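You operate a simulated robot arm through the tools that you are given. There is no shell and no other tool. Be economical: measure what you need, move in short steps, check, and stop when the job is done.

You are at the controls of a simulated robot arm. One attempt, no reset.

JOB
Roll the beige paper up tight and tape the roll.
Fine: brown paper clamp down before you roll and free again once the beige strip sticks on top of the roll. Where these are worked on the way, their far stop is far enough and under half their travel is too little: brown paper clamp.

Only the result counts: the job must be done as asked and must still hold three seconds after the hand-in. Knocking over, shifting, dropping, spilling or breaking anything else fails it.

ROBOT AND FRAMES
A 7-joint arm with a two-finger parallel gripper on a trunk, on a base that drives. Base frame: it is fixed to the floor where the robot stands at the start and does not move with it; the origin is under the middle of the robot, x ahead of it, y to its left, z up; the surface under the hand at the start is at about z = 0.8. Lengths are in m, angles in rad, forces in N, time in s.
With the tool pointing down near the work surface it reaches from about 0.3 to 0.72 m from the robot's upright axis, wherever it stands. Its first joint turns from -2.897 to 2.897 rad. Places, roughly: beige paper [0.4, 0.1, 0.8]; beige strip (10x3x5 cm) [0.6, 0.4, 0.8]; brown paper clamp [0.5, 0.1, 0.9]; top of the paper roller [0.4, 0.4, 0.9]. Payload 3.43 kg.
Tool frame: the origin (TCP) lies between the finger pads and is the grasp point; the fingertips stand 0.03 m ahead of it; z points along the fingers, y is the line along which they close. The gripper opens to 0.094 m. The fingers are 0.028 m wide and 0.01 m thick; the gripper's body (0.05 by 0.096 m) begins 0.055 m behind the TCP.
Orientation is that of the tool frame in the base frame, as a unit quaternion [x, y, z, w]. With the fingers straight down and closing along the base's y, the tool's x points along the base's -x, its y along +y and its z along -z.

CONTROLS
- The arm moves only by the tool apply_moves. Its argument "moves" is one flat list of numbers, 7 for each row, row after row: the shift along the tool's x, y, z in cm, then the turn, a rotation vector about the tool's x, y, z in rad, then the closure, from 0 (fully open) to 1 (shut). In form: [x, y, z, rx, ry, rz, claw, x, y, z, rx, ry, rz, claw, ...]. A call has 1 to 8 rows; each row shifts and turns the commanded pose from where the row before left it, along the tool's axes as they then stand. A row lasts 0.2 s, in which the tool goes at most 0.05 m and 0.15 rad; a call with a longer step from one row to the next is refused whole, and so is a gripper value outside its range. A pose out of reach is approached as far as the arm can. The call stops where the force on the tool passes 60 N (or 10 N more than at its start, if that is more) or the arm is blocked; 0.2 s more then pass. The fingers move at their own pace (about 0.108 m/s each) and stop on an object; they squeeze with about 27 N. The grip force told is the motor's: it shows also when the fingers shut on nothing. Time passes only in rows, and 0.2 s behind the last, so rows that do not move let the fingers close. The reply holds the time, the measured pose of the TCP, the force on the tool along the base axes, the opening and the grip force, in the units named above and with some noise, with the torque about the TCP (base axes, N m) and any sound that the robot's microphone picked up.
- Cameras (640 x 400 px; columns grow to the right, rows downward): "scene" is now at [0.4119, 0.2491, 1.2768]; the picture's right is [-0.00, -0.17, -0.99], its down [-0.36, -0.92, 0.16] and it looks along [-0.93, 0.36, -0.06] (base axes); focal length 214 px, centre (320, 200). "wrist" rides on the gripper at [0.076, 0.014, -0.102] in the tool frame; the picture's right is [-0.18, 0.98, 0.00], its down [-0.75, -0.14, -0.64] and it looks along [-0.63, -0.12, 0.77] (tool axes); focal length 243 px, centre (320, 200). There is no depth. A picture from a camera that has moved, and an enlarged one, comes with that camera's place and axes in the base frame and with its lens. The place of the scene camera against the robot may be out by one fixed shift of up to 0.018 m in any direction.
- capture(camera): a new picture of that camera. It takes no simulated time.
- lift_body(by): slides the trunk up (or, below 0, down) by that many m; the arm and the scene camera ride with it, the base frame stays. It gives what a move gives, with no picture.
- steer(legs): drives the robot by 1 to 6 legs, each [ahead, left, turn to the left] in m, m and rad, along the robot's own axes; the way and the turn of a leg run together, so that a leg with both is an arc; at most 1.5 m and 3.142 rad a leg. The arm and the cameras ride along, it lands a little off, and it stops where it bumps. It gives what a move gives.
- pan_tilt(pan, tilt): turns the head with the scene camera to pan (to the left, within 1.396 rad either way) and tilt (down, from -0.506 to 1.204), counted from straight ahead of the robot. It gives what a move gives.
- enlarge(camera, box): a new picture of the part [left, top, right, bottom] of that camera's present view, enlarged. It takes no simulated time.
- sign_off(): hands the job in; it is judged then, once.

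Go step by step. Nothing tells you exact positions but the pictures and the camera data: compare them with the known pose of the tool, close in by small moves and look again before you grip or let go. The budget is 120 turns and 82 pictures, counting those below and the enlarged ones. Unless the task says otherwise, let go and move clear before handing in, and close with one line.

The tools are called after "Call:" by a JSON object that holds its "op" and its "data". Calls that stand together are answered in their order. apply_moves: Moves the arm, as the interface text tells. Its arguments: {"type":"object","properties":{"moves":{"type":"array","items":{"type":"number"}}},"required":["moves"]} The other tools are called the same way: lift_body (by) slides the trunk up or down; steer (legs) drives the base; pan_tilt (pan, tilt) turns the head that bears the scene camera; capture (camera) takes a picture; enlarge (camera, box) takes an enlarged picture of a part of a camera's view; sign_off () hands the job in.

At the start:

```text
time: 0.0
tcp_pos: [0.4038, 0.1981, 1.142]
orientation: [0.0, 1.0, 0.0, 0.0]
ft_force: [0.0, 1.1, -0.6]
moment: [-0.01, 0.0, 0.0]
gripper_width: 0.0942
gripper_force: 0.1
trunk travel left (down, up): [-0.15, 0.44]
robot x, y, heading: [-0.0016, -0.0022, -0.004]
head pan, tilt: [1.4, 1.201]
```

scene: 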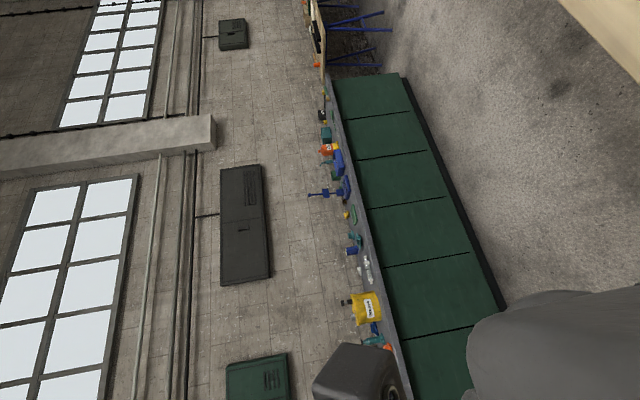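
wrist: 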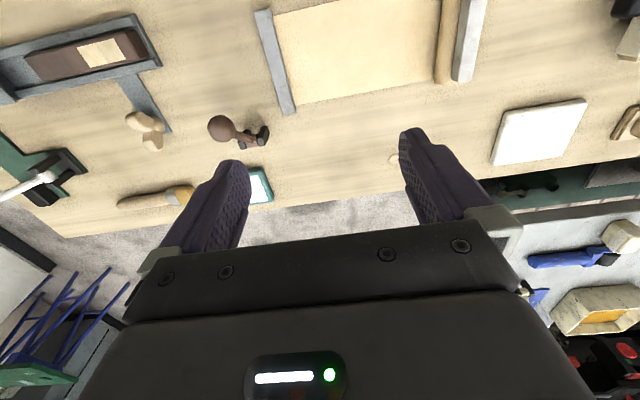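

The scene camera looks away from the bench, so I'll turn the head toward the work and look again.

Call:
{"op": "pan_tilt", "data": {"pan": 0.0, "tilt": 0.9}}

Call:
{"op": "capture", "data": {"camera": "scene"}}

```text
time: 1.5
tcp_pos: [0.4042, 0.1977, 1.1417]
orientation: [0.0, 1.0, 0.0, 0.001]
ft_force: [0.8, -0.2, 0.0]
moment: [-0.06, 0.01, 0.01]
gripper_width: 0.094
gripper_force: 0.0
trunk travel left (down, up): [-0.15, 0.44]
robot x, y, heading: [-0.0012, -0.0004, -0.003]
head pan, tilt: [0.0, 0.901]
```

```text
79 pictures are left
camera scene: at [0.4318, 0.194, 1.2108], right [0.0, -1.0, 0.0], down [-0.62, 0.0, 0.78], along [-0.78, 0.0, -0.62], focal length 214 px, centre (320, 200)
```

scene: 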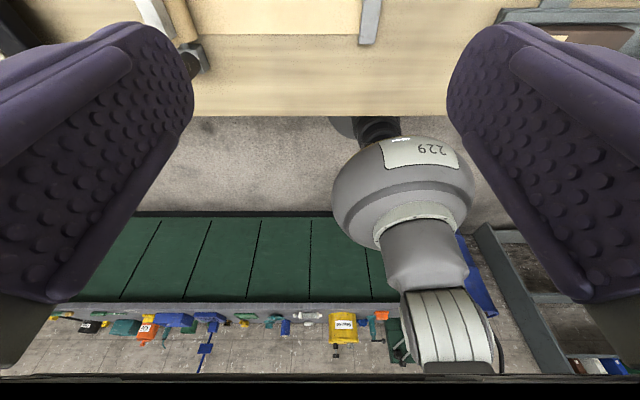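

The head camera hangs above the bench near the hand and tilt 0 seems to look straight down. I'll set that and look.

Call:
{"op": "pan_tilt", "data": {"pan": 0.0, "tilt": 0.0}}

Call:
{"op": "capture", "data": {"camera": "scene"}}

Call:
{"op": "capture", "data": {"camera": "wrist"}}

```text
time: 2.7
tcp_pos: [0.404, 0.1979, 1.1414]
orientation: [0.0, 1.0, 0.0, 0.0]
ft_force: [0.0, -0.3, 0.2]
moment: [0.03, -0.01, -0.01]
gripper_width: 0.0939
gripper_force: 0.1
trunk travel left (down, up): [-0.15, 0.44]
robot x, y, heading: [0.002, 0.0051, -0.0]
head pan, tilt: [0.0, 0.0]
```

```text
78 pictures are left
camera scene: at [0.5117, 0.1939, 1.1962], right [0.0, -1.0, 0.0], down [-1.0, 0.0, 0.0], along [0.0, 0.0, -1.0], focal length 214 px, centre (320, 200)
```

scene: 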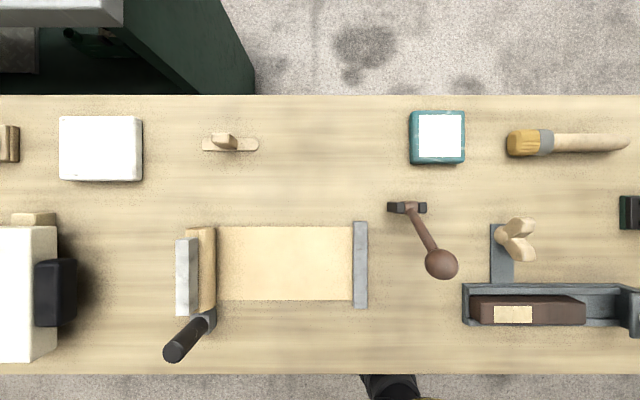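

```text
77 pictures are left
camera wrist: at [0.3287, 0.2122, 1.2445], right [0.18, 0.98, 0.0], down [0.75, -0.14, 0.64], along [0.63, -0.12, -0.77], focal length 243 px, centre (320, 200)
```

wrist: 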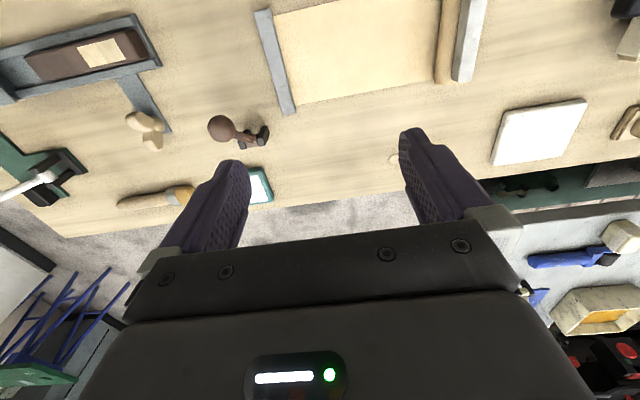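

Overhead view is good. I see the roller with crank on the left, the paper with a grey bar at its right end, a brown ball-ended lever near it, and the beige strip above. I'll enlarge the key parts.

Call:
{"op": "enlarge", "data": {"camera": "scene", "box": [340, 180, 480, 320]}}

Call:
{"op": "enlarge", "data": {"camera": "scene", "box": [150, 120, 290, 380]}}

Call:
{"op": "enlarge", "data": {"camera": "wrist", "box": [180, 0, 500, 200]}}

```text
2.86 times, centred on (410, 250) of scene
camera zoom: at [0.5117, 0.1939, 1.1962], right [0.0, -1.0, 0.0], down [-1.0, 0.0, 0.0], along [0.0, 0.0, -1.0], focal length 613 px, centre (63, 57)
```

zoom: 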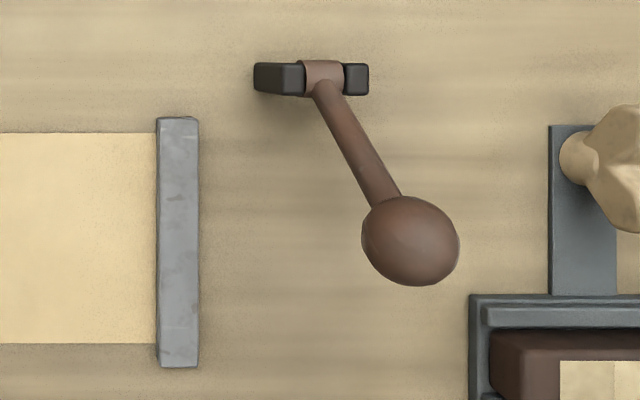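

```text
1.54 times, centred on (220, 250) of scene
camera zoom: at [0.5117, 0.1939, 1.1962], right [0.0, -1.0, 0.0], down [-1.0, 0.0, 0.0], along [0.0, 0.0, -1.0], focal length 330 px, centre (474, 123)
```

zoom: 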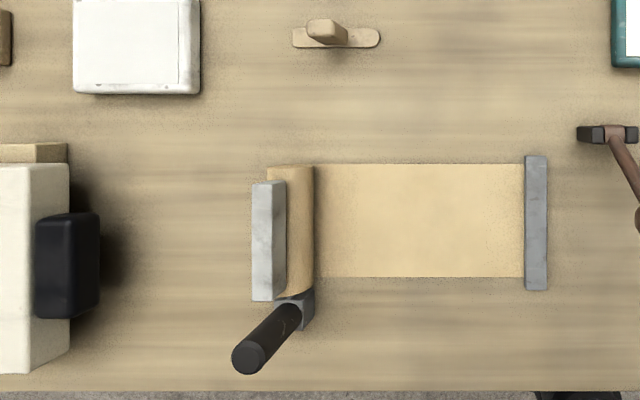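

```text
2.00 times, centred on (340, 100) of wrist
camera zoom: at [0.3287, 0.2122, 1.2445], right [0.18, 0.98, 0.0], down [0.75, -0.14, 0.64], along [0.63, -0.12, -0.77], focal length 485 px, centre (280, 400)
```

zoom: 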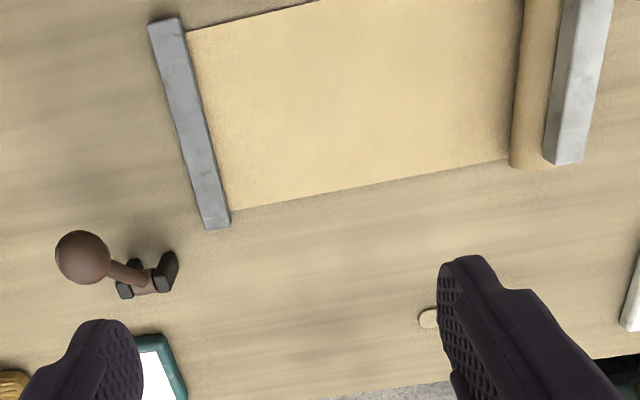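

The brown lever is a ball-ended toggle, hinged about (0.51, 0.05, 0.82), leaning towards the robot. I need a closer, oblique view of the roller and crank, so I'll move the hand back and left.

Call:
{"op": "apply_moves", "data": {"moves": [3, 3, 0.5, 0, 0, 0, 0, 3, 3, 0.5, 0, 0, 0, 0, 3, 3, 0.5, 0, 0, 0, 0, 3, 3, 0.5, 0, 0, 0, 0, 3, 3, 0.5, 0, 0, 0, 0, 0, 0, 0, 0, 0, 0, 0]}}

Call:
{"op": "capture", "data": {"camera": "wrist"}}

Call:
{"op": "capture", "data": {"camera": "scene"}}

```text
time: 4.1
tcp_pos: [0.2542, 0.3472, 1.1152]
orientation: [0.0, 1.0, 0.001, 0.0]
ft_force: [-0.4, -0.3, -0.2]
moment: [0.01, 0.0, 0.02]
gripper_width: 0.0941
gripper_force: 0.0
trunk travel left (down, up): [-0.15, 0.44]
robot x, y, heading: [-0.002, 0.0023, -0.002]
head pan, tilt: [0.0, 0.0]
```

```text
73 pictures are left
camera wrist: at [0.1792, 0.3614, 1.2184], right [0.18, 0.98, 0.0], down [0.75, -0.14, 0.64], along [0.63, -0.12, -0.77], focal length 243 px, centre (320, 200)
```

wrist: 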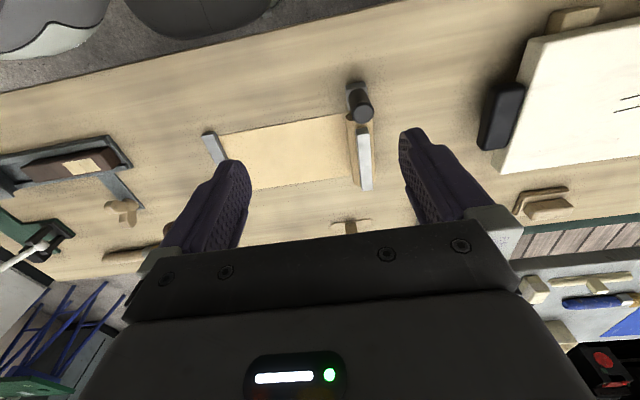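

```text
72 pictures are left
camera scene: at [0.3623, 0.3431, 1.1702], right [0.0, -1.0, 0.0], down [-1.0, 0.0, 0.0], along [0.0, 0.0, -1.0], focal length 214 px, centre (320, 200)
```

scene: 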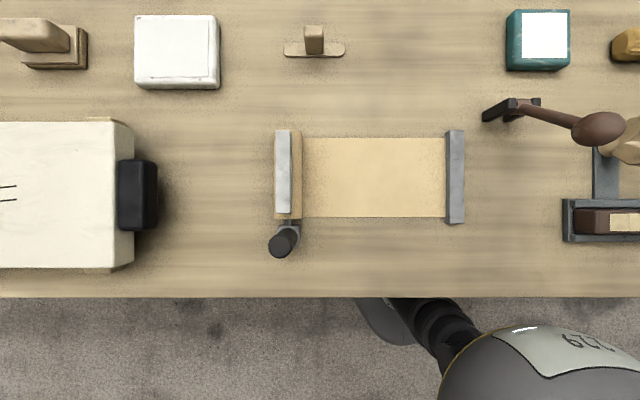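

The "scene" camera rides with the hand as well. Let me enlarge the crank area.

Call:
{"op": "enlarge", "data": {"camera": "scene", "box": [240, 110, 360, 270]}}

Call:
{"op": "enlarge", "data": {"camera": "wrist", "box": [320, 70, 420, 200]}}

```text
2.50 times, centred on (300, 190) of scene
camera zoom: at [0.3623, 0.3431, 1.1702], right [0.0, -1.0, 0.0], down [-1.0, 0.0, 0.0], along [0.0, 0.0, -1.0], focal length 536 px, centre (370, 225)
```

zoom: 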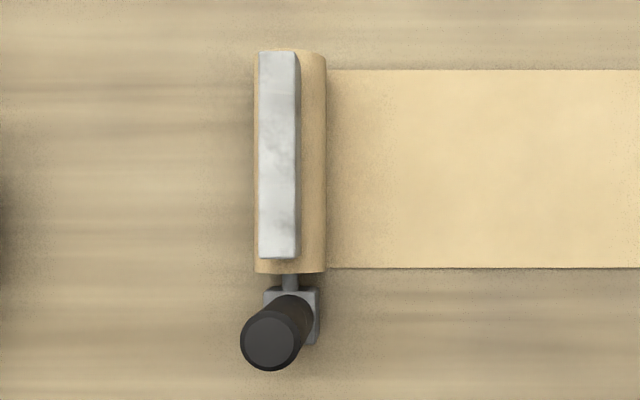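

```text
3.08 times, centred on (370, 135) of wrist
camera zoom: at [0.1792, 0.3614, 1.2184], right [0.18, 0.98, 0.0], down [0.75, -0.14, 0.64], along [0.63, -0.12, -0.77], focal length 746 px, centre (166, 400)
```

zoom: 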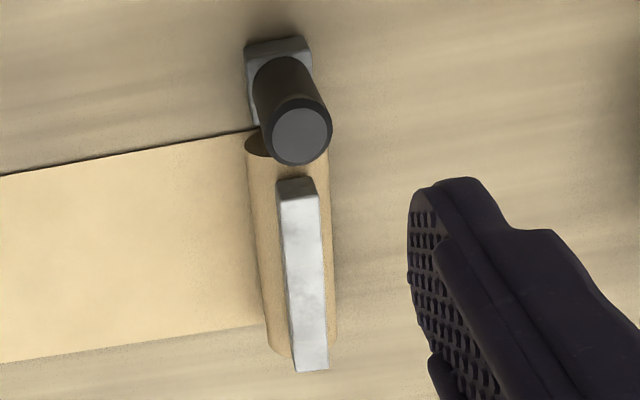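

The roller is a ~4.4 cm cylinder along x with a vertical handle at its near end and a bar above it. I need a low side view, so I'll lower the hand over the paper and pan the head sideways (left).

Call:
{"op": "apply_moves", "data": {"moves": [-0.3, -2.6, 3, 0, 0, 0, 0, -0.3, -2.6, 3, 0, 0, 0, 0, -0.3, -2.6, 3, 0, 0, 0, 0, -0.3, -2.6, 3, 0, 0, 0, 0, -0.3, -2.6, 3, 0, 0, 0, 0, 0, 0, 0, 0, 0, 0, 0]}}

Call:
{"op": "pan_tilt", "data": {"pan": 1.1, "tilt": 0.0}}

Call:
{"op": "capture", "data": {"camera": "scene"}}

```text
time: 5.5
tcp_pos: [0.268, 0.2187, 0.9666]
orientation: [0.0, 1.0, -0.001, 0.0]
ft_force: [0.0, -0.6, 0.5]
moment: [-0.01, 0.04, 0.0]
gripper_width: 0.094
gripper_force: 0.1
trunk travel left (down, up): [-0.15, 0.44]
robot x, y, heading: [0.0007, 0.0016, 0.001]
head pan, tilt: [0.0, 0.0]
```

```text
time: 6.9
tcp_pos: [0.2671, 0.2195, 0.9667]
orientation: [0.0, 1.0, -0.001, 0.0]
ft_force: [-0.2, -0.5, -0.8]
moment: [0.0, -0.01, 0.01]
gripper_width: 0.0941
gripper_force: 0.1
trunk travel left (down, up): [-0.15, 0.44]
robot x, y, heading: [-0.0008, -0.0012, -0.004]
head pan, tilt: [1.1, 0.0]
```

```text
69 pictures are left
camera scene: at [0.3758, 0.2952, 1.0694], right [0.0, -0.45, -0.89], down [-1.0, 0.0, 0.0], along [0.0, 0.89, -0.45], focal length 214 px, centre (320, 200)
```

scene: 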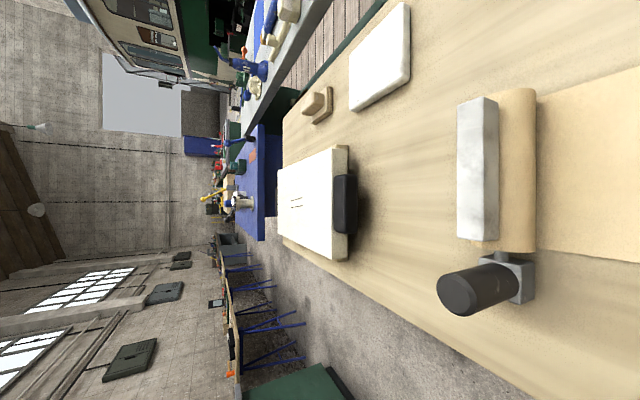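

Call:
{"op": "enlarge", "data": {"camera": "scene", "box": [420, 70, 640, 330]}}

```text
1.54 times, centred on (530, 200) of scene
camera zoom: at [0.3758, 0.2952, 1.0694], right [0.0, -0.45, -0.89], down [-1.0, 0.0, 0.0], along [0.0, 0.89, -0.45], focal length 330 px, centre (-3, 200)
```

zoom: 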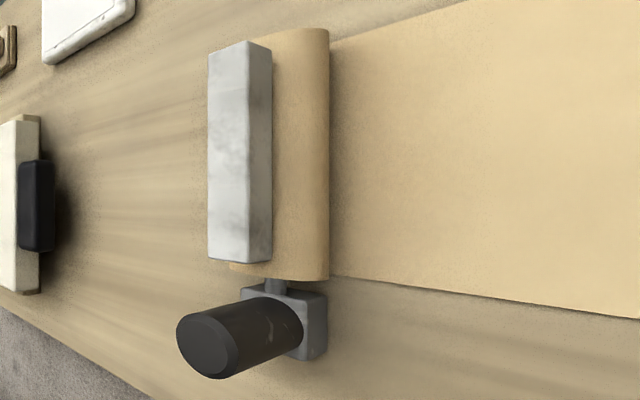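

The roller seems to carry a bar on top and be moved with its vertical handle. First the clamp: I'll move over the brown lever's ball, fingers straddling it in y.

Call:
{"op": "apply_moves", "data": {"moves": [0, 0, -4, 0, 0, 0, 0, 0, 0, -4, 0, 0, 0, 0, -3.5, -3.4, -0.3, 0, 0, 0, 0, -3.5, -3.4, -0.3, 0, 0, 0, 0, -3.5, -3.4, -0.3, 0, 0, 0, 0, -3.5, -3.4, -0.3, 0, 0, 0, 0, -3.4, -3.4, -0.3, 0, 0, 0, 0, 0, 0, 0, 0, 0, 0, 0]}}

Call:
{"op": "pan_tilt", "data": {"pan": 0.0, "tilt": 0.6}}

Call:
{"op": "capture", "data": {"camera": "scene"}}

Call:
{"op": "capture", "data": {"camera": "wrist"}}

```text
time: 8.7
tcp_pos: [0.4431, 0.0478, 1.0607]
orientation: [0.0, 1.0, -0.001, 0.001]
ft_force: [-0.1, 0.5, 0.1]
moment: [0.04, 0.02, 0.01]
gripper_width: 0.0941
gripper_force: 0.0
trunk travel left (down, up): [-0.15, 0.44]
robot x, y, heading: [0.0011, -0.0041, -0.001]
head pan, tilt: [1.1, 0.0]
```

```text
time: 10.0
tcp_pos: [0.4438, 0.0472, 1.0614]
orientation: [0.0, 1.0, 0.0, 0.0]
ft_force: [-0.1, 0.2, 0.7]
moment: [0.01, -0.02, 0.0]
gripper_width: 0.0939
gripper_force: 0.1
trunk travel left (down, up): [-0.15, 0.44]
robot x, y, heading: [0.0013, 0.001, 0.001]
head pan, tilt: [0.0, 0.6]
```

```text
67 pictures are left
camera scene: at [0.4958, 0.0438, 1.1178], right [0.0, -1.0, 0.0], down [-0.83, 0.0, 0.56], along [-0.56, 0.0, -0.83], focal length 214 px, centre (320, 200)
```

scene: 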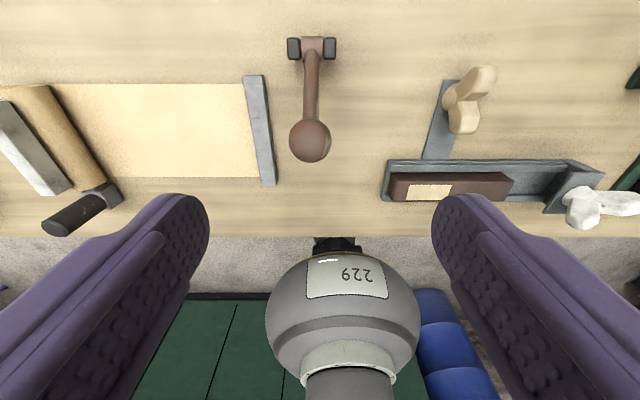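

```text
66 pictures are left
camera wrist: at [0.3679, 0.062, 1.1644], right [0.18, 0.98, 0.0], down [0.75, -0.14, 0.64], along [0.63, -0.12, -0.77], focal length 243 px, centre (320, 200)
```

wrist: 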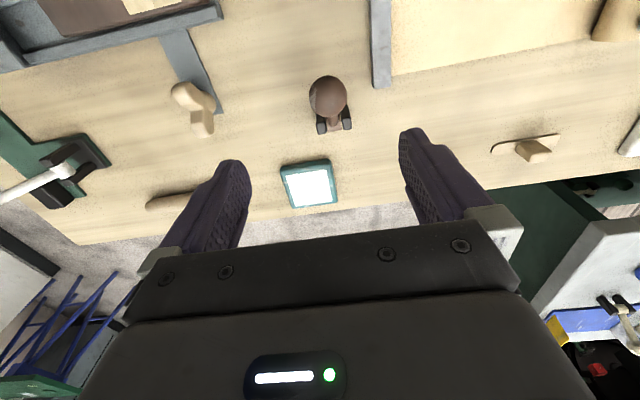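

The ball is at about (0.440, 0.053, 0.93), between the fingers. Descend and grip it.

Call:
{"op": "apply_moves", "data": {"moves": [0.3, 0.6, 4.5, 0, 0, 0, 0, 0, 0, 4.4, 0, 0, 0, 0, 0, 0, 4.1, 0, 0, 0, 0, 0, 0, 0, 0, 0, 0, 0.9, 0, 0, 0, 0, 0, 0, 0.9, 0, 0, 0, 0, 0, 0, 0.9]}}

Call:
{"op": "capture", "data": {"camera": "scene"}}

Call:
{"op": "capture", "data": {"camera": "wrist"}}

```text
time: 11.4
tcp_pos: [0.4388, 0.056, 0.9299]
orientation: [-0.001, 1.0, 0.0, 0.0]
ft_force: [-1.6, 8.0, -1.1]
moment: [0.1, -0.2, 0.04]
gripper_width: 0.035
gripper_force: 44.4
trunk travel left (down, up): [-0.15, 0.44]
robot x, y, heading: [0.0023, -0.0017, -0.006]
head pan, tilt: [0.0, 0.6]
```

```text
65 pictures are left
camera scene: at [0.4907, 0.0521, 0.9865], right [0.0, -1.0, 0.0], down [-0.82, 0.0, 0.57], along [-0.57, 0.0, -0.82], focal length 214 px, centre (320, 200)
```

scene: 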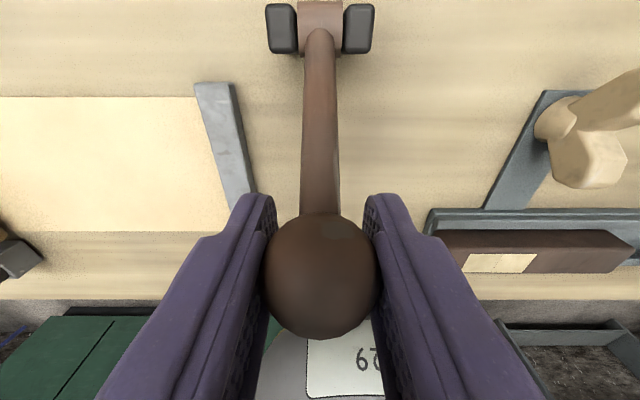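

```text
64 pictures are left
camera wrist: at [0.3629, 0.0702, 1.0332], right [0.18, 0.98, 0.0], down [0.75, -0.14, 0.64], along [0.63, -0.12, -0.77], focal length 243 px, centre (320, 200)
```

wrist: 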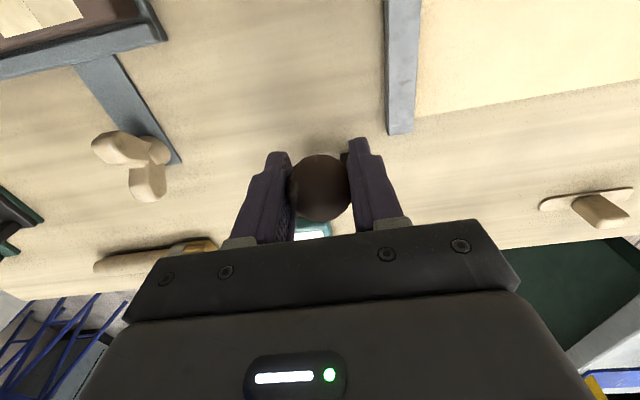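

Ball gripped. I'll try the down direction (toward the robot) by a small arc step and watch the force.

Call:
{"op": "apply_moves", "data": {"moves": [0.9, -0.15, 0.65, 0, 0, 0, 0.9, 0.85, 0, 0.7, 0, 0, 0, 0.9]}}

```text
time: 12.0
tcp_pos: [0.4229, 0.0567, 0.9178]
orientation: [-0.001, 1.0, 0.0, 0.0]
ft_force: [12.0, 18.2, 3.5]
moment: [-0.04, -1.2, 0.12]
gripper_width: 0.0352
gripper_force: 44.9
trunk travel left (down, up): [-0.15, 0.44]
robot x, y, heading: [0.0005, -0.0036, -0.004]
head pan, tilt: [0.0, 0.6]
```

It moves that way with modest force; the ball sits slightly more to +y than commanded. Correct y and continue down the arc.

Call:
{"op": "apply_moves", "data": {"moves": [0.85, 0.5, 0.9, 0, 0, 0, 0.9, 0.8, 0, 1.05, 0, 0, 0, 0.9]}}

Call:
{"op": "capture", "data": {"camera": "scene"}}

```text
time: 12.6
tcp_pos: [0.4068, 0.0562, 0.8972]
orientation: [0.001, 1.0, -0.001, -0.001]
ft_force: [15.2, 2.0, -3.7]
moment: [-0.09, -0.41, -0.05]
gripper_width: 0.0353
gripper_force: 44.9
trunk travel left (down, up): [-0.15, 0.44]
robot x, y, heading: [-0.0048, -0.0014, 0.002]
head pan, tilt: [0.0, 0.6]
```

```text
63 pictures are left
camera scene: at [0.4595, 0.052, 0.9532], right [0.0, -1.0, 0.0], down [-0.82, 0.0, 0.57], along [-0.57, 0.0, -0.82], focal length 214 px, centre (320, 200)
```

scene: 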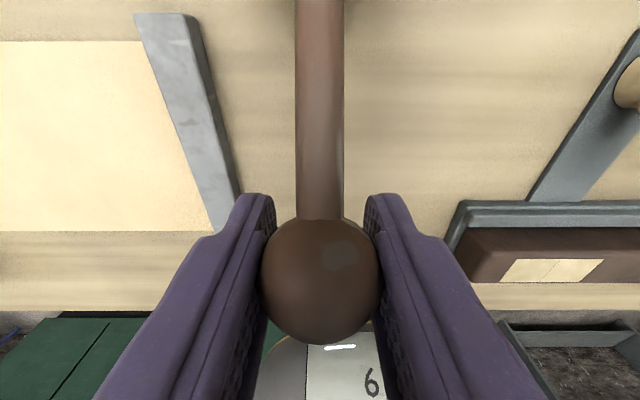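

The lever follows. Continue down toward its stop.

Call:
{"op": "apply_moves", "data": {"moves": [0.6, 0, 0.95, 0, 0, 0, 0.9, 0.5, 0, 1, 0, 0, 0, 0.9]}}

Call:
{"op": "apply_moves", "data": {"moves": [0.4, 0, 1, 0, 0, 0, 0.9, 0.3, 0, 1, 0, 0, 0, 0.9]}}

```text
time: 13.2
tcp_pos: [0.3986, 0.0563, 0.8783]
orientation: [0.001, 1.0, 0.001, 0.0]
ft_force: [21.1, -7.2, 2.5]
moment: [0.0, -1.05, -0.03]
gripper_width: 0.0356
gripper_force: 44.9
trunk travel left (down, up): [-0.15, 0.44]
robot x, y, heading: [0.0023, 0.0018, 0.002]
head pan, tilt: [0.0, 0.6]
```

```text
time: 13.8
tcp_pos: [0.3923, 0.0558, 0.8574]
orientation: [0.001, 1.0, 0.0, 0.0]
ft_force: [34.0, -15.7, 2.9]
moment: [0.04, -0.91, -0.05]
gripper_width: 0.0354
gripper_force: 44.8
trunk travel left (down, up): [-0.15, 0.44]
robot x, y, heading: [-0.0029, 0.0024, 0.0]
head pan, tilt: [0.0, 0.6]
```

Radial pull builds up; ease x by 0.6 cm while going on down.

Call:
{"op": "apply_moves", "data": {"moves": [-0.7, 0.2, 0.8, 0, 0, 0, 0.9, 0, 0, 0.8, 0, 0, 0, 0.9]}}

Call:
{"op": "capture", "data": {"camera": "wrist"}}

```text
time: 14.4
tcp_pos: [0.3909, 0.0565, 0.8412]
orientation: [0.0, 1.0, 0.0, -0.003]
ft_force: [-6.2, -26.1, 7.6]
moment: [0.01, -0.76, -0.11]
gripper_width: 0.0352
gripper_force: 45.2
trunk travel left (down, up): [-0.15, 0.44]
robot x, y, heading: [0.0038, 0.0009, -0.002]
head pan, tilt: [0.0, 0.6]
```

```text
62 pictures are left
camera wrist: at [0.316, 0.0704, 0.9463], right [0.19, 0.98, 0.0], down [0.76, -0.14, 0.64], along [0.63, -0.12, -0.77], focal length 243 px, centre (320, 200)
```

wrist: 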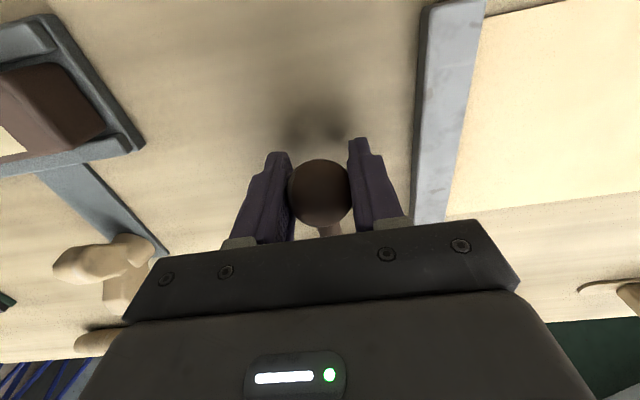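

Call:
{"op": "apply_moves", "data": {"moves": [0, -0.5, 0.3, 0, 0, 0, 0.9, 0, 0, 0.3, 0, 0, 0, 0.9]}}

Call:
{"op": "pan_tilt", "data": {"pan": 0.0, "tilt": 0.2}}

Call:
{"op": "capture", "data": {"camera": "scene"}}

```text
time: 15.0
tcp_pos: [0.3915, 0.056, 0.8368]
orientation: [-0.002, 1.0, 0.0, -0.001]
ft_force: [-15.8, 2.7, 8.6]
moment: [0.12, -0.96, 0.12]
gripper_width: 0.0347
gripper_force: 45.3
trunk travel left (down, up): [-0.15, 0.44]
robot x, y, heading: [-0.0005, 0.0007, 0.001]
head pan, tilt: [0.0, 0.6]
```

```text
time: 15.9
tcp_pos: [0.3913, 0.0565, 0.8371]
orientation: [-0.001, 1.0, 0.0, -0.001]
ft_force: [-24.3, 18.3, -1.0]
moment: [0.05, -0.01, 0.18]
gripper_width: 0.0348
gripper_force: 45.0
trunk travel left (down, up): [-0.15, 0.44]
robot x, y, heading: [-0.002, 0.0014, -0.004]
head pan, tilt: [0.0, 0.201]
```

```text
61 pictures are left
camera scene: at [0.4806, 0.0522, 0.8889], right [0.0, -1.0, 0.0], down [-0.98, 0.0, 0.2], along [-0.2, 0.0, -0.98], focal length 214 px, centre (320, 200)
```

scene: 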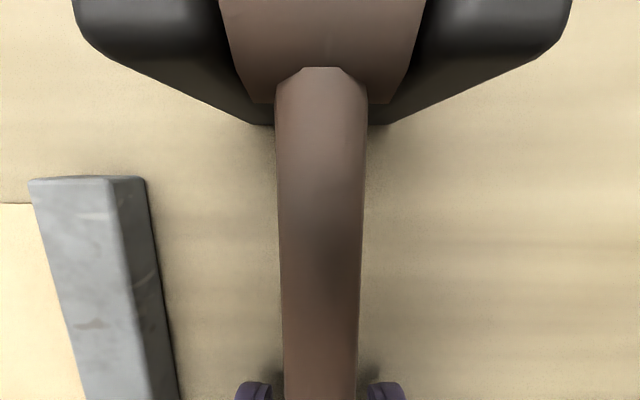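

Near horizontal now. Push slightly further to find the stop, easing x and y.

Call:
{"op": "apply_moves", "data": {"moves": [0.4, 0.2, 0.4, 0, 0, 0, 0.9, 0, 0, 0.4, 0, 0, 0, 0.9]}}

```text
time: 16.5
tcp_pos: [0.3913, 0.0559, 0.8304]
orientation: [0.001, 1.0, 0.001, 0.004]
ft_force: [1.3, 7.0, 33.0]
moment: [-0.02, 0.03, 0.0]
gripper_width: 0.0351
gripper_force: 45.4
trunk travel left (down, up): [-0.15, 0.44]
robot x, y, heading: [0.0016, -0.0031, -0.005]
head pan, tilt: [0.0, 0.201]
```

Firm resistance (33 N): down at its stop or nearly. Ease off, open partly (the grey bar is close) and rise, then check that the lever stays down.

Call:
{"op": "apply_moves", "data": {"moves": [0, 0, -0.3, 0, 0, 0, 0.9, 0, 0, 0, 0, 0, 0, 0.45, 0, 0, 0, 0, 0, 0, 0.45, 0, 0, -4, 0, 0, 0, 0.45, 0, 0, -5, 0, 0, 0, 0.45, 0, 0, -5, 0, 0, 0, 0.45, 0, 0, 0, 0, 0, 0, 0.45]}}

Call:
{"op": "capture", "data": {"camera": "scene"}}

Call:
{"op": "capture", "data": {"camera": "wrist"}}

```text
time: 18.1
tcp_pos: [0.3909, 0.0583, 0.9726]
orientation: [0.0, 1.0, 0.0, 0.0]
ft_force: [-0.3, -0.3, 0.0]
moment: [-0.02, -0.01, 0.02]
gripper_width: 0.0514
gripper_force: 0.0
trunk travel left (down, up): [-0.15, 0.44]
robot x, y, heading: [-0.0007, -0.0018, 0.003]
head pan, tilt: [0.0, 0.201]
```

```text
60 pictures are left
camera scene: at [0.4804, 0.0536, 1.0244], right [0.0, -1.0, 0.0], down [-0.98, 0.0, 0.2], along [-0.2, 0.0, -0.98], focal length 214 px, centre (320, 200)
```

scene: 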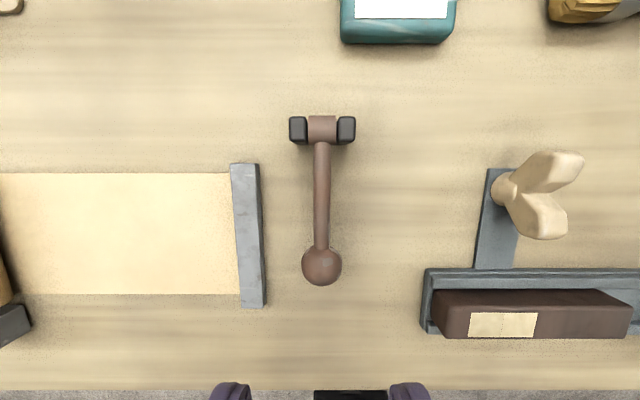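

```text
59 pictures are left
camera wrist: at [0.3158, 0.0719, 1.0759], right [0.18, 0.98, 0.0], down [0.75, -0.14, 0.64], along [0.63, -0.12, -0.77], focal length 243 px, centre (320, 200)
```

wrist: 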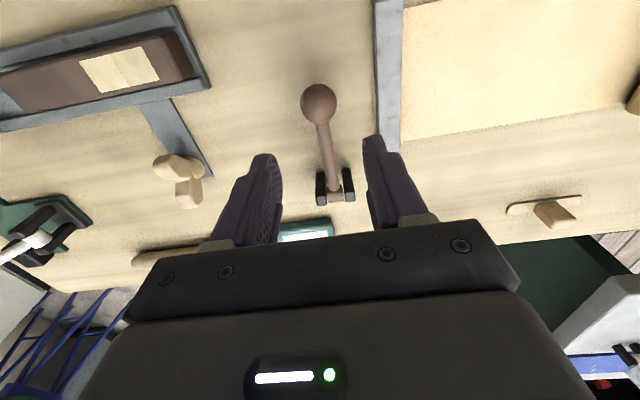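

The lever stays down. Now to the roller handle at about (0.31, 0.396): move above it and look.

Call:
{"op": "apply_moves", "data": {"moves": [1, 4.2, -0.4, 0, 0, 0, 0, 1, 4.2, -0.4, 0, 0, 0, 0, 1, 4.2, -0.4, 0, 0, 0, 0, 1, 4.2, -0.4, 0, 0, 0, 0, 1, 4.2, -0.4, 0, 0, 0, 0, 1, 4.2, -0.4, 0, 0, 0, 0, 1, 4.2, -0.4, 0, 0, 0, 0, 1, 4.2, -0.4, 0, 0, 0, 0]}}

Call:
{"op": "pan_tilt", "data": {"pan": 0.0, "tilt": 0.6}}

Call:
{"op": "capture", "data": {"camera": "scene"}}

Call:
{"op": "capture", "data": {"camera": "wrist"}}

```text
time: 19.9
tcp_pos: [0.3103, 0.3955, 1.0053]
orientation: [0.0, 1.0, -0.001, 0.001]
ft_force: [0.0, 0.0, -0.4]
moment: [-0.01, -0.01, 0.02]
gripper_width: 0.0941
gripper_force: 0.1
trunk travel left (down, up): [-0.15, 0.44]
robot x, y, heading: [0.0005, 0.0024, 0.002]
head pan, tilt: [0.0, 0.201]
```

```text
time: 20.7
tcp_pos: [0.3096, 0.3949, 1.0056]
orientation: [0.0, 1.0, 0.0, 0.0]
ft_force: [-0.8, 0.6, 0.5]
moment: [0.01, -0.02, -0.02]
gripper_width: 0.0941
gripper_force: 0.0
trunk travel left (down, up): [-0.15, 0.44]
robot x, y, heading: [-0.0009, 0.0005, 0.003]
head pan, tilt: [0.0, 0.6]
```

```text
58 pictures are left
camera scene: at [0.3631, 0.3899, 1.0617], right [0.0, -1.0, 0.0], down [-0.83, 0.0, 0.56], along [-0.56, 0.0, -0.83], focal length 214 px, centre (320, 200)
```

scene: 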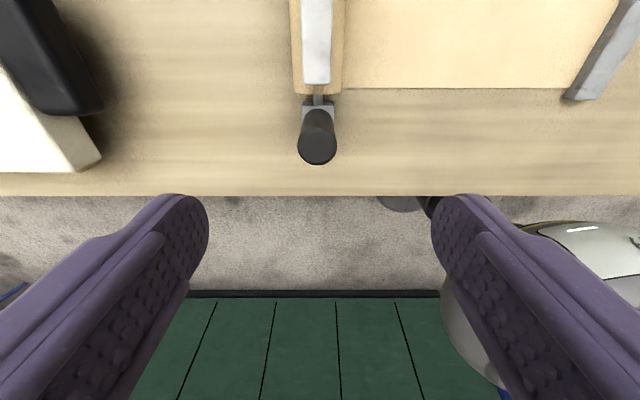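

```text
57 pictures are left
camera wrist: at [0.2351, 0.4082, 1.1083], right [0.18, 0.98, 0.0], down [0.75, -0.14, 0.64], along [0.63, -0.12, -0.77], focal length 243 px, centre (320, 200)
```

wrist: 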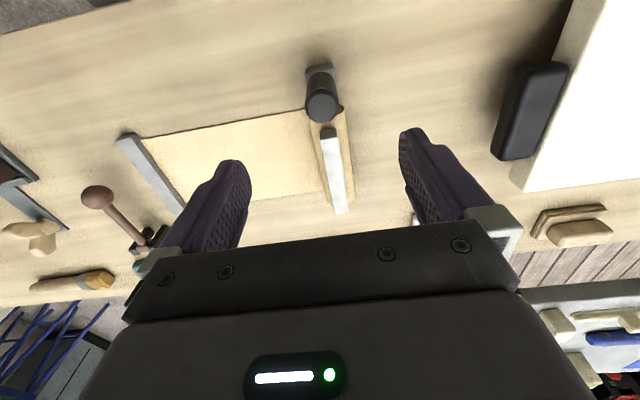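

Handle top is at (0.308, 0.396, 0.889). Descend and grip it with the fingers in y.

Call:
{"op": "apply_moves", "data": {"moves": [0.2, 0.1, 4.5, 0, 0, 0, 0, 0, 0, 4.5, 0, 0, 0, 0, 0, 0, 4.1, 0, 0, 0, 0, 0, 0, 0, 0, 0, 0, 0.9, 0, 0, 0, 0, 0, 0, 0.9, 0, 0, 0, 0, 0, 0, 0.9]}}

Call:
{"op": "capture", "data": {"camera": "scene"}}

```text
time: 22.1
tcp_pos: [0.3072, 0.3959, 0.8742]
orientation: [0.001, 1.0, 0.0, 0.0]
ft_force: [-0.1, -1.2, 0.2]
moment: [0.69, -0.05, 0.18]
gripper_width: 0.0292
gripper_force: 45.1
trunk travel left (down, up): [-0.15, 0.44]
robot x, y, heading: [-0.0021, -0.0001, 0.002]
head pan, tilt: [0.0, 0.6]
```

```text
56 pictures are left
camera scene: at [0.3601, 0.3912, 0.9301], right [0.0, -1.0, 0.0], down [-0.83, 0.0, 0.56], along [-0.56, 0.0, -0.83], focal length 214 px, centre (320, 200)
```

scene: 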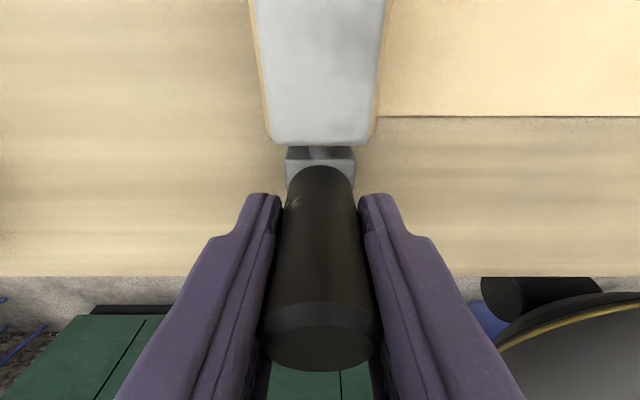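

Handle gripped. Push toward the paper's clamped end (-y) by small steps and watch the force.

Call:
{"op": "apply_moves", "data": {"moves": [0, -1, 0, 0, 0, 0, 0.9, 0, -1, 0, 0, 0, 0, 0.9]}}

Call:
{"op": "capture", "data": {"camera": "scene"}}

```text
time: 22.7
tcp_pos: [0.3066, 0.376, 0.8726]
orientation: [-0.001, 1.0, -0.001, -0.002]
ft_force: [-10.0, 0.2, -10.5]
moment: [1.31, -0.26, -0.06]
gripper_width: 0.0294
gripper_force: 45.1
trunk travel left (down, up): [-0.15, 0.44]
robot x, y, heading: [-0.0007, 0.0014, -0.002]
head pan, tilt: [0.0, 0.6]
```

```text
55 pictures are left
camera scene: at [0.3602, 0.3714, 0.93], right [0.0, -1.0, 0.0], down [-0.82, 0.0, 0.57], along [-0.57, 0.0, -0.82], focal length 214 px, centre (320, 200)
```

scene: 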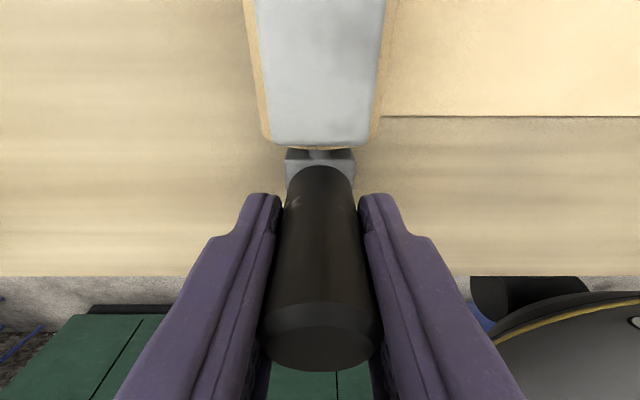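

It slides as a carriage. Continue rolling steadily.

Call:
{"op": "apply_moves", "data": {"moves": [0, -1.5, 0, 0, 0, 0, 0.9, 0, -1.5, 0, 0, 0, 0, 0.9, 0, -1.5, 0, 0, 0, 0, 0.9, 0, -1.5, 0, 0, 0, 0, 0.9, 0, -1.5, 0, 0, 0, 0, 0.9, 0, -1.5, 0, 0, 0, 0, 0.9]}}

Call:
{"op": "capture", "data": {"camera": "wrist"}}

```text
time: 24.1
tcp_pos: [0.3075, 0.2843, 0.8737]
orientation: [0.0, 1.0, 0.0, 0.001]
ft_force: [-20.5, -1.3, -22.0]
moment: [1.12, 0.13, -0.11]
gripper_width: 0.0294
gripper_force: 45.1
trunk travel left (down, up): [-0.15, 0.44]
robot x, y, heading: [0.0028, -0.0033, -0.001]
head pan, tilt: [0.0, 0.6]
```

```text
54 pictures are left
camera wrist: at [0.2325, 0.2981, 0.9769], right [0.18, 0.98, 0.0], down [0.75, -0.14, 0.64], along [0.63, -0.12, -0.77], focal length 243 px, centre (320, 200)
```

wrist: 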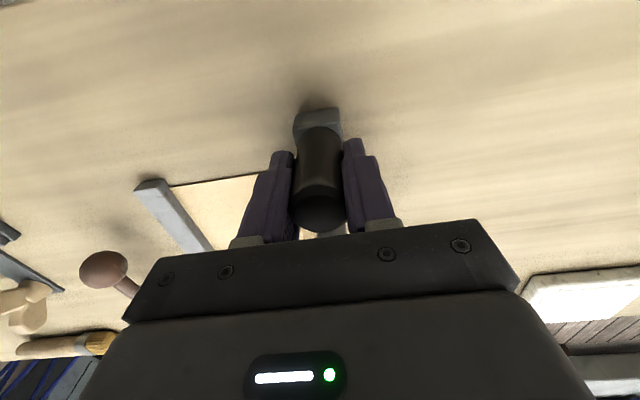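

Paper shortens. Ease the residual forces slightly and go on.

Call:
{"op": "apply_moves", "data": {"moves": [0.15, -1.5, 0.15, 0, 0, 0, 0.9, 0, -1.5, 0, 0, 0, 0, 0.9, 0, -1.5, 0, 0, 0, 0, 0.9, 0, -1.5, 0, 0, 0, 0, 0.9]}}

Call:
{"op": "capture", "data": {"camera": "wrist"}}

```text
time: 25.1
tcp_pos: [0.3067, 0.2245, 0.8743]
orientation: [0.0, 1.0, 0.002, 0.003]
ft_force: [2.3, -1.4, 37.0]
moment: [-1.06, 0.41, -0.06]
gripper_width: 0.0295
gripper_force: 44.9
trunk travel left (down, up): [-0.15, 0.44]
robot x, y, heading: [0.001, -0.0017, -0.003]
head pan, tilt: [0.0, 0.6]
```

```text
53 pictures are left
camera wrist: at [0.232, 0.2384, 0.9765], right [0.19, 0.98, 0.0], down [0.75, -0.14, 0.65], along [0.63, -0.12, -0.76], focal length 243 px, centre (320, 200)
```

wrist: 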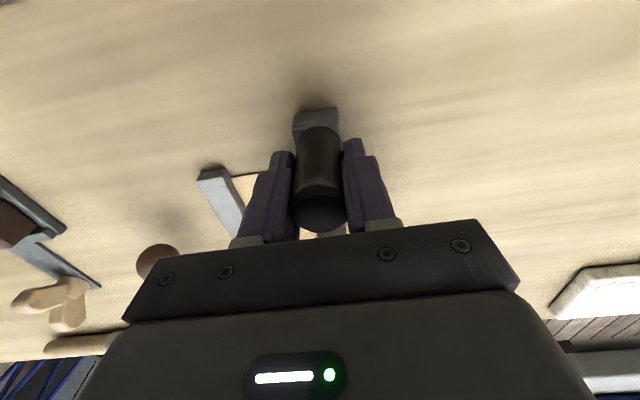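

Call:
{"op": "apply_moves", "data": {"moves": [0, -1, -0.2, 0, 0, 0, 0.9, 0, -1, 0, 0, 0, 0, 0.9, 0, -1, 0, 0, 0, 0, 0.9, 0, -1, 0, 0, 0, 0, 0.9, 0, -1, 0, 0, 0, 0, 0.9]}}

Call:
{"op": "capture", "data": {"camera": "wrist"}}

```text
time: 26.3
tcp_pos: [0.3077, 0.1758, 0.8732]
orientation: [0.0, 1.0, -0.001, 0.0]
ft_force: [11.7, 16.7, 3.7]
moment: [-0.92, 0.32, -0.24]
gripper_width: 0.0292
gripper_force: 44.8
trunk travel left (down, up): [-0.15, 0.44]
robot x, y, heading: [0.0007, 0.0021, -0.002]
head pan, tilt: [0.0, 0.6]
```

```text
52 pictures are left
camera wrist: at [0.2324, 0.1896, 0.9766], right [0.18, 0.98, 0.0], down [0.75, -0.14, 0.64], along [0.63, -0.12, -0.77], focal length 243 px, centre (320, 200)
```

wrist: 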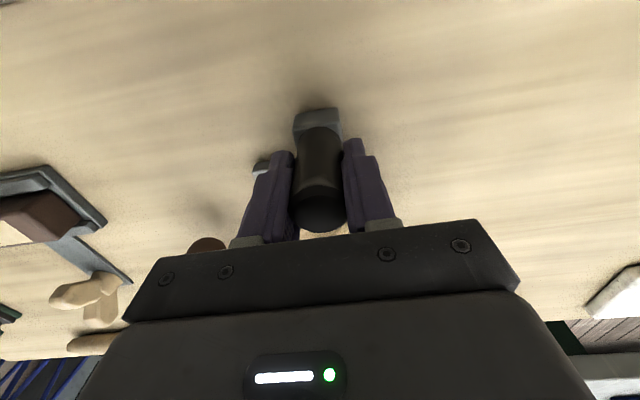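

Resistance begins; push a bit more to seat at the stop.

Call:
{"op": "apply_moves", "data": {"moves": [0, -0.5, 0, 0, 0, 0, 0.9, 0, -0.5, 0, 0, 0, 0, 0.9]}}

Call:
{"op": "pan_tilt", "data": {"pan": 0.0, "tilt": 0.2}}

Call:
{"op": "capture", "data": {"camera": "scene"}}

```text
time: 26.9
tcp_pos: [0.3074, 0.175, 0.8732]
orientation: [-0.008, 1.0, 0.004, 0.003]
ft_force: [1.5, 22.4, -13.6]
moment: [-0.73, 0.9, 0.12]
gripper_width: 0.0296
gripper_force: 45.4
trunk travel left (down, up): [-0.15, 0.44]
robot x, y, heading: [0.0007, 0.0013, 0.004]
head pan, tilt: [0.0, 0.6]
stopped in row 2: the force on the tool passed its limit at 66 N (the readings are from after the stop); the commanded pose is now the measured one
```

```text
time: 27.8
tcp_pos: [0.3068, 0.1754, 0.8742]
orientation: [-0.006, 1.0, 0.001, 0.003]
ft_force: [-2.0, 39.9, -22.3]
moment: [-0.87, -0.41, 0.18]
gripper_width: 0.0295
gripper_force: 44.5
trunk travel left (down, up): [-0.15, 0.44]
robot x, y, heading: [0.0004, -0.0, 0.005]
head pan, tilt: [0.0, 0.201]
```

```text
51 pictures are left
camera scene: at [0.3968, 0.1722, 0.9258], right [0.01, -1.0, 0.0], down [-0.98, -0.01, 0.2], along [-0.2, 0.0, -0.98], focal length 214 px, centre (320, 200)
```

scene: 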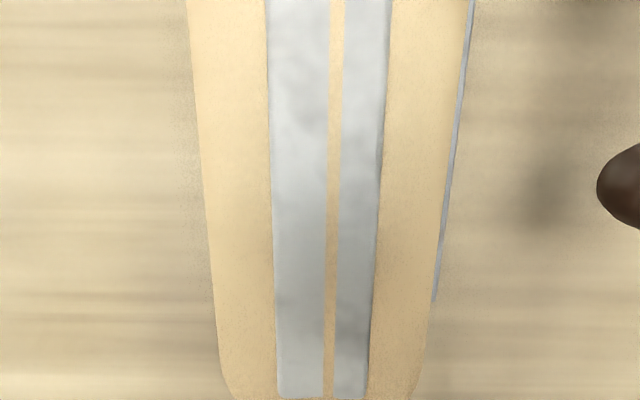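

The carriage hit its stop (66 N), the roll is full, and the top bar now shows two rails. Release the handle, rise and inspect.

Call:
{"op": "apply_moves", "data": {"moves": [0, 0.1, 0, 0, 0, 0, 0.9, 0, 0, 0, 0, 0, 0, 0.4, 0, 0, 0, 0, 0, 0, 0.4, 0, 0, -4, 0, 0, 0, 0.4, 0, 0, -5, 0, 0, 0, 0.4, 0, 0, -5, 0, 0, 0, 0, 0, 0, -3, 0, 0, 0, 0, 0, 0, 0, 0, 0, 0, 0]}}

Call:
{"op": "capture", "data": {"camera": "scene"}}

Call:
{"op": "capture", "data": {"camera": "wrist"}}

```text
time: 29.6
tcp_pos: [0.3066, 0.1704, 1.0434]
orientation: [-0.005, 1.0, 0.004, 0.002]
ft_force: [0.5, -0.6, 0.8]
moment: [0.0, -0.01, 0.02]
gripper_width: 0.0941
gripper_force: 0.1
trunk travel left (down, up): [-0.15, 0.44]
robot x, y, heading: [-0.0007, -0.0019, 0.001]
head pan, tilt: [0.0, 0.201]
```

```text
50 pictures are left
camera scene: at [0.3958, 0.1659, 1.096], right [0.01, -1.0, -0.01], down [-0.98, -0.01, 0.2], along [-0.2, 0.0, -0.98], focal length 214 px, centre (320, 200)
```

scene: 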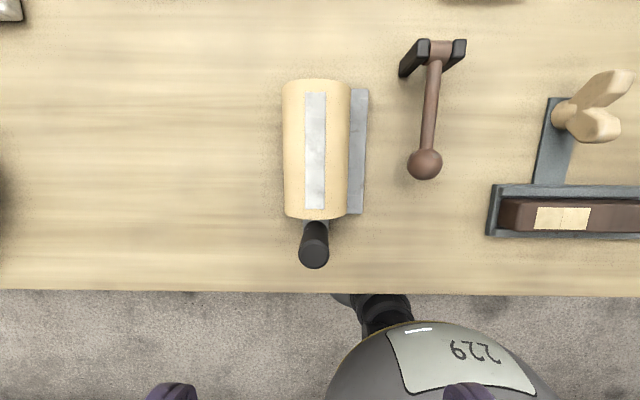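

```text
49 pictures are left
camera wrist: at [0.2308, 0.182, 1.1469], right [0.17, 0.98, 0.01], down [0.75, -0.14, 0.64], along [0.64, -0.11, -0.76], focal length 243 px, centre (320, 200)
```

wrist: 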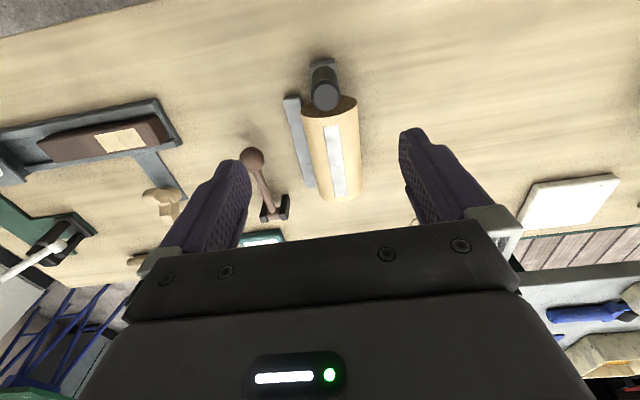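

The roll holds, with the flat bar centred on its top. Now fetch the beige strip near (0.61, 0.365); move above it.

Call:
{"op": "apply_moves", "data": {"moves": [-3.6, 2.7, 0, 0, 0, 0, 0, -3.6, 2.7, 0, 0, 0, 0, 0, -3.6, 2.7, 0, 0, 0, 0, 0, -3.6, 2.7, 0, 0, 0, 0, 0, -3.6, 2.7, 0, 0, 0, 0, 0, -3.6, 2.7, 0, 0, 0, 0, 0, -3.6, 2.7, 0, 0, 0, 0, 0, 0, 0, 0, 0, 0, 0, 0]}}

Call:
{"op": "pan_tilt", "data": {"pan": 0.0, "tilt": 0.5}}

Call:
{"op": "capture", "data": {"camera": "scene"}}

Call:
{"op": "capture", "data": {"camera": "wrist"}}

```text
time: 31.4
tcp_pos: [0.559, 0.3622, 1.0482]
orientation: [-0.005, 1.0, 0.004, 0.002]
ft_force: [-0.8, -0.3, 0.2]
moment: [0.01, 0.0, -0.01]
gripper_width: 0.0939
gripper_force: 0.1
trunk travel left (down, up): [-0.15, 0.44]
robot x, y, heading: [0.0018, 0.0033, 0.006]
head pan, tilt: [0.0, 0.201]
```

```text
time: 32.2
tcp_pos: [0.5582, 0.3623, 1.0485]
orientation: [-0.005, 1.0, 0.003, 0.003]
ft_force: [0.7, -0.3, 0.2]
moment: [0.0, 0.01, 0.01]
gripper_width: 0.0939
gripper_force: 0.0
trunk travel left (down, up): [-0.15, 0.44]
robot x, y, heading: [0.0012, 0.0001, 0.004]
head pan, tilt: [0.0, 0.499]
```

```text
48 pictures are left
camera scene: at [0.6195, 0.3581, 1.1023], right [0.01, -1.0, -0.01], down [-0.88, -0.01, 0.47], along [-0.47, 0.0, -0.88], focal length 214 px, centre (320, 200)
```

scene: 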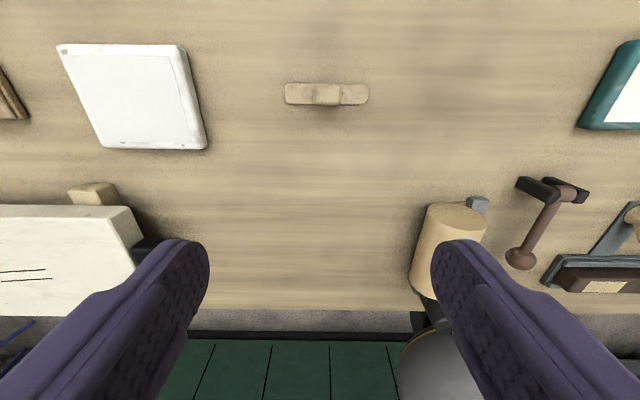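

```text
47 pictures are left
camera wrist: at [0.4821, 0.3745, 1.1511], right [0.17, 0.98, 0.01], down [0.75, -0.14, 0.64], along [0.64, -0.11, -0.76], focal length 243 px, centre (320, 200)
```

wrist: 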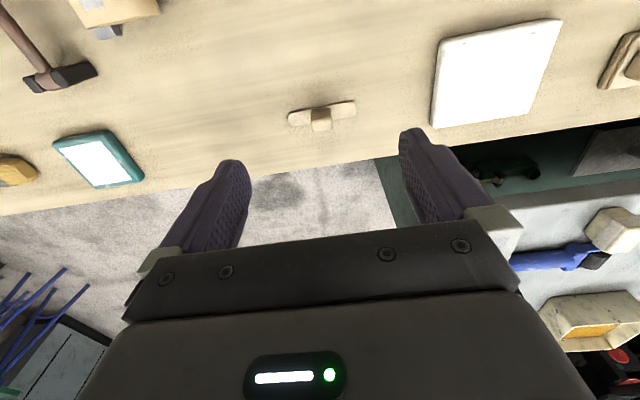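

Call:
{"op": "enlarge", "data": {"camera": "scene", "box": [270, 60, 390, 135]}}

Call:
{"op": "enlarge", "data": {"camera": "wrist", "box": [270, 80, 380, 150]}}

```text
5.33 times, centred on (330, 98) of scene
camera zoom: at [0.6195, 0.3581, 1.1023], right [0.01, -1.0, -0.01], down [-0.88, -0.01, 0.47], along [-0.47, 0.0, -0.88], focal length 1144 px, centre (267, 747)
```

zoom: 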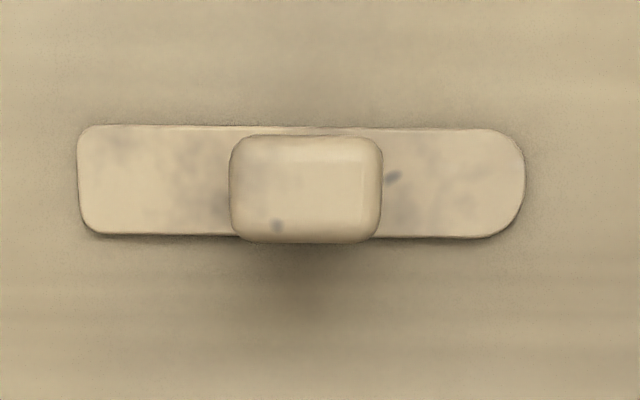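

```text
5.71 times, centred on (325, 115) of wrist
camera zoom: at [0.4821, 0.3745, 1.1511], right [0.17, 0.98, 0.01], down [0.75, -0.14, 0.64], along [0.64, -0.11, -0.76], focal length 1386 px, centre (291, 686)
```

zoom: 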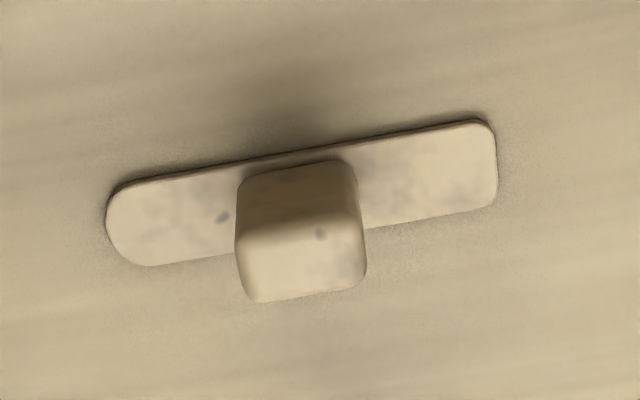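

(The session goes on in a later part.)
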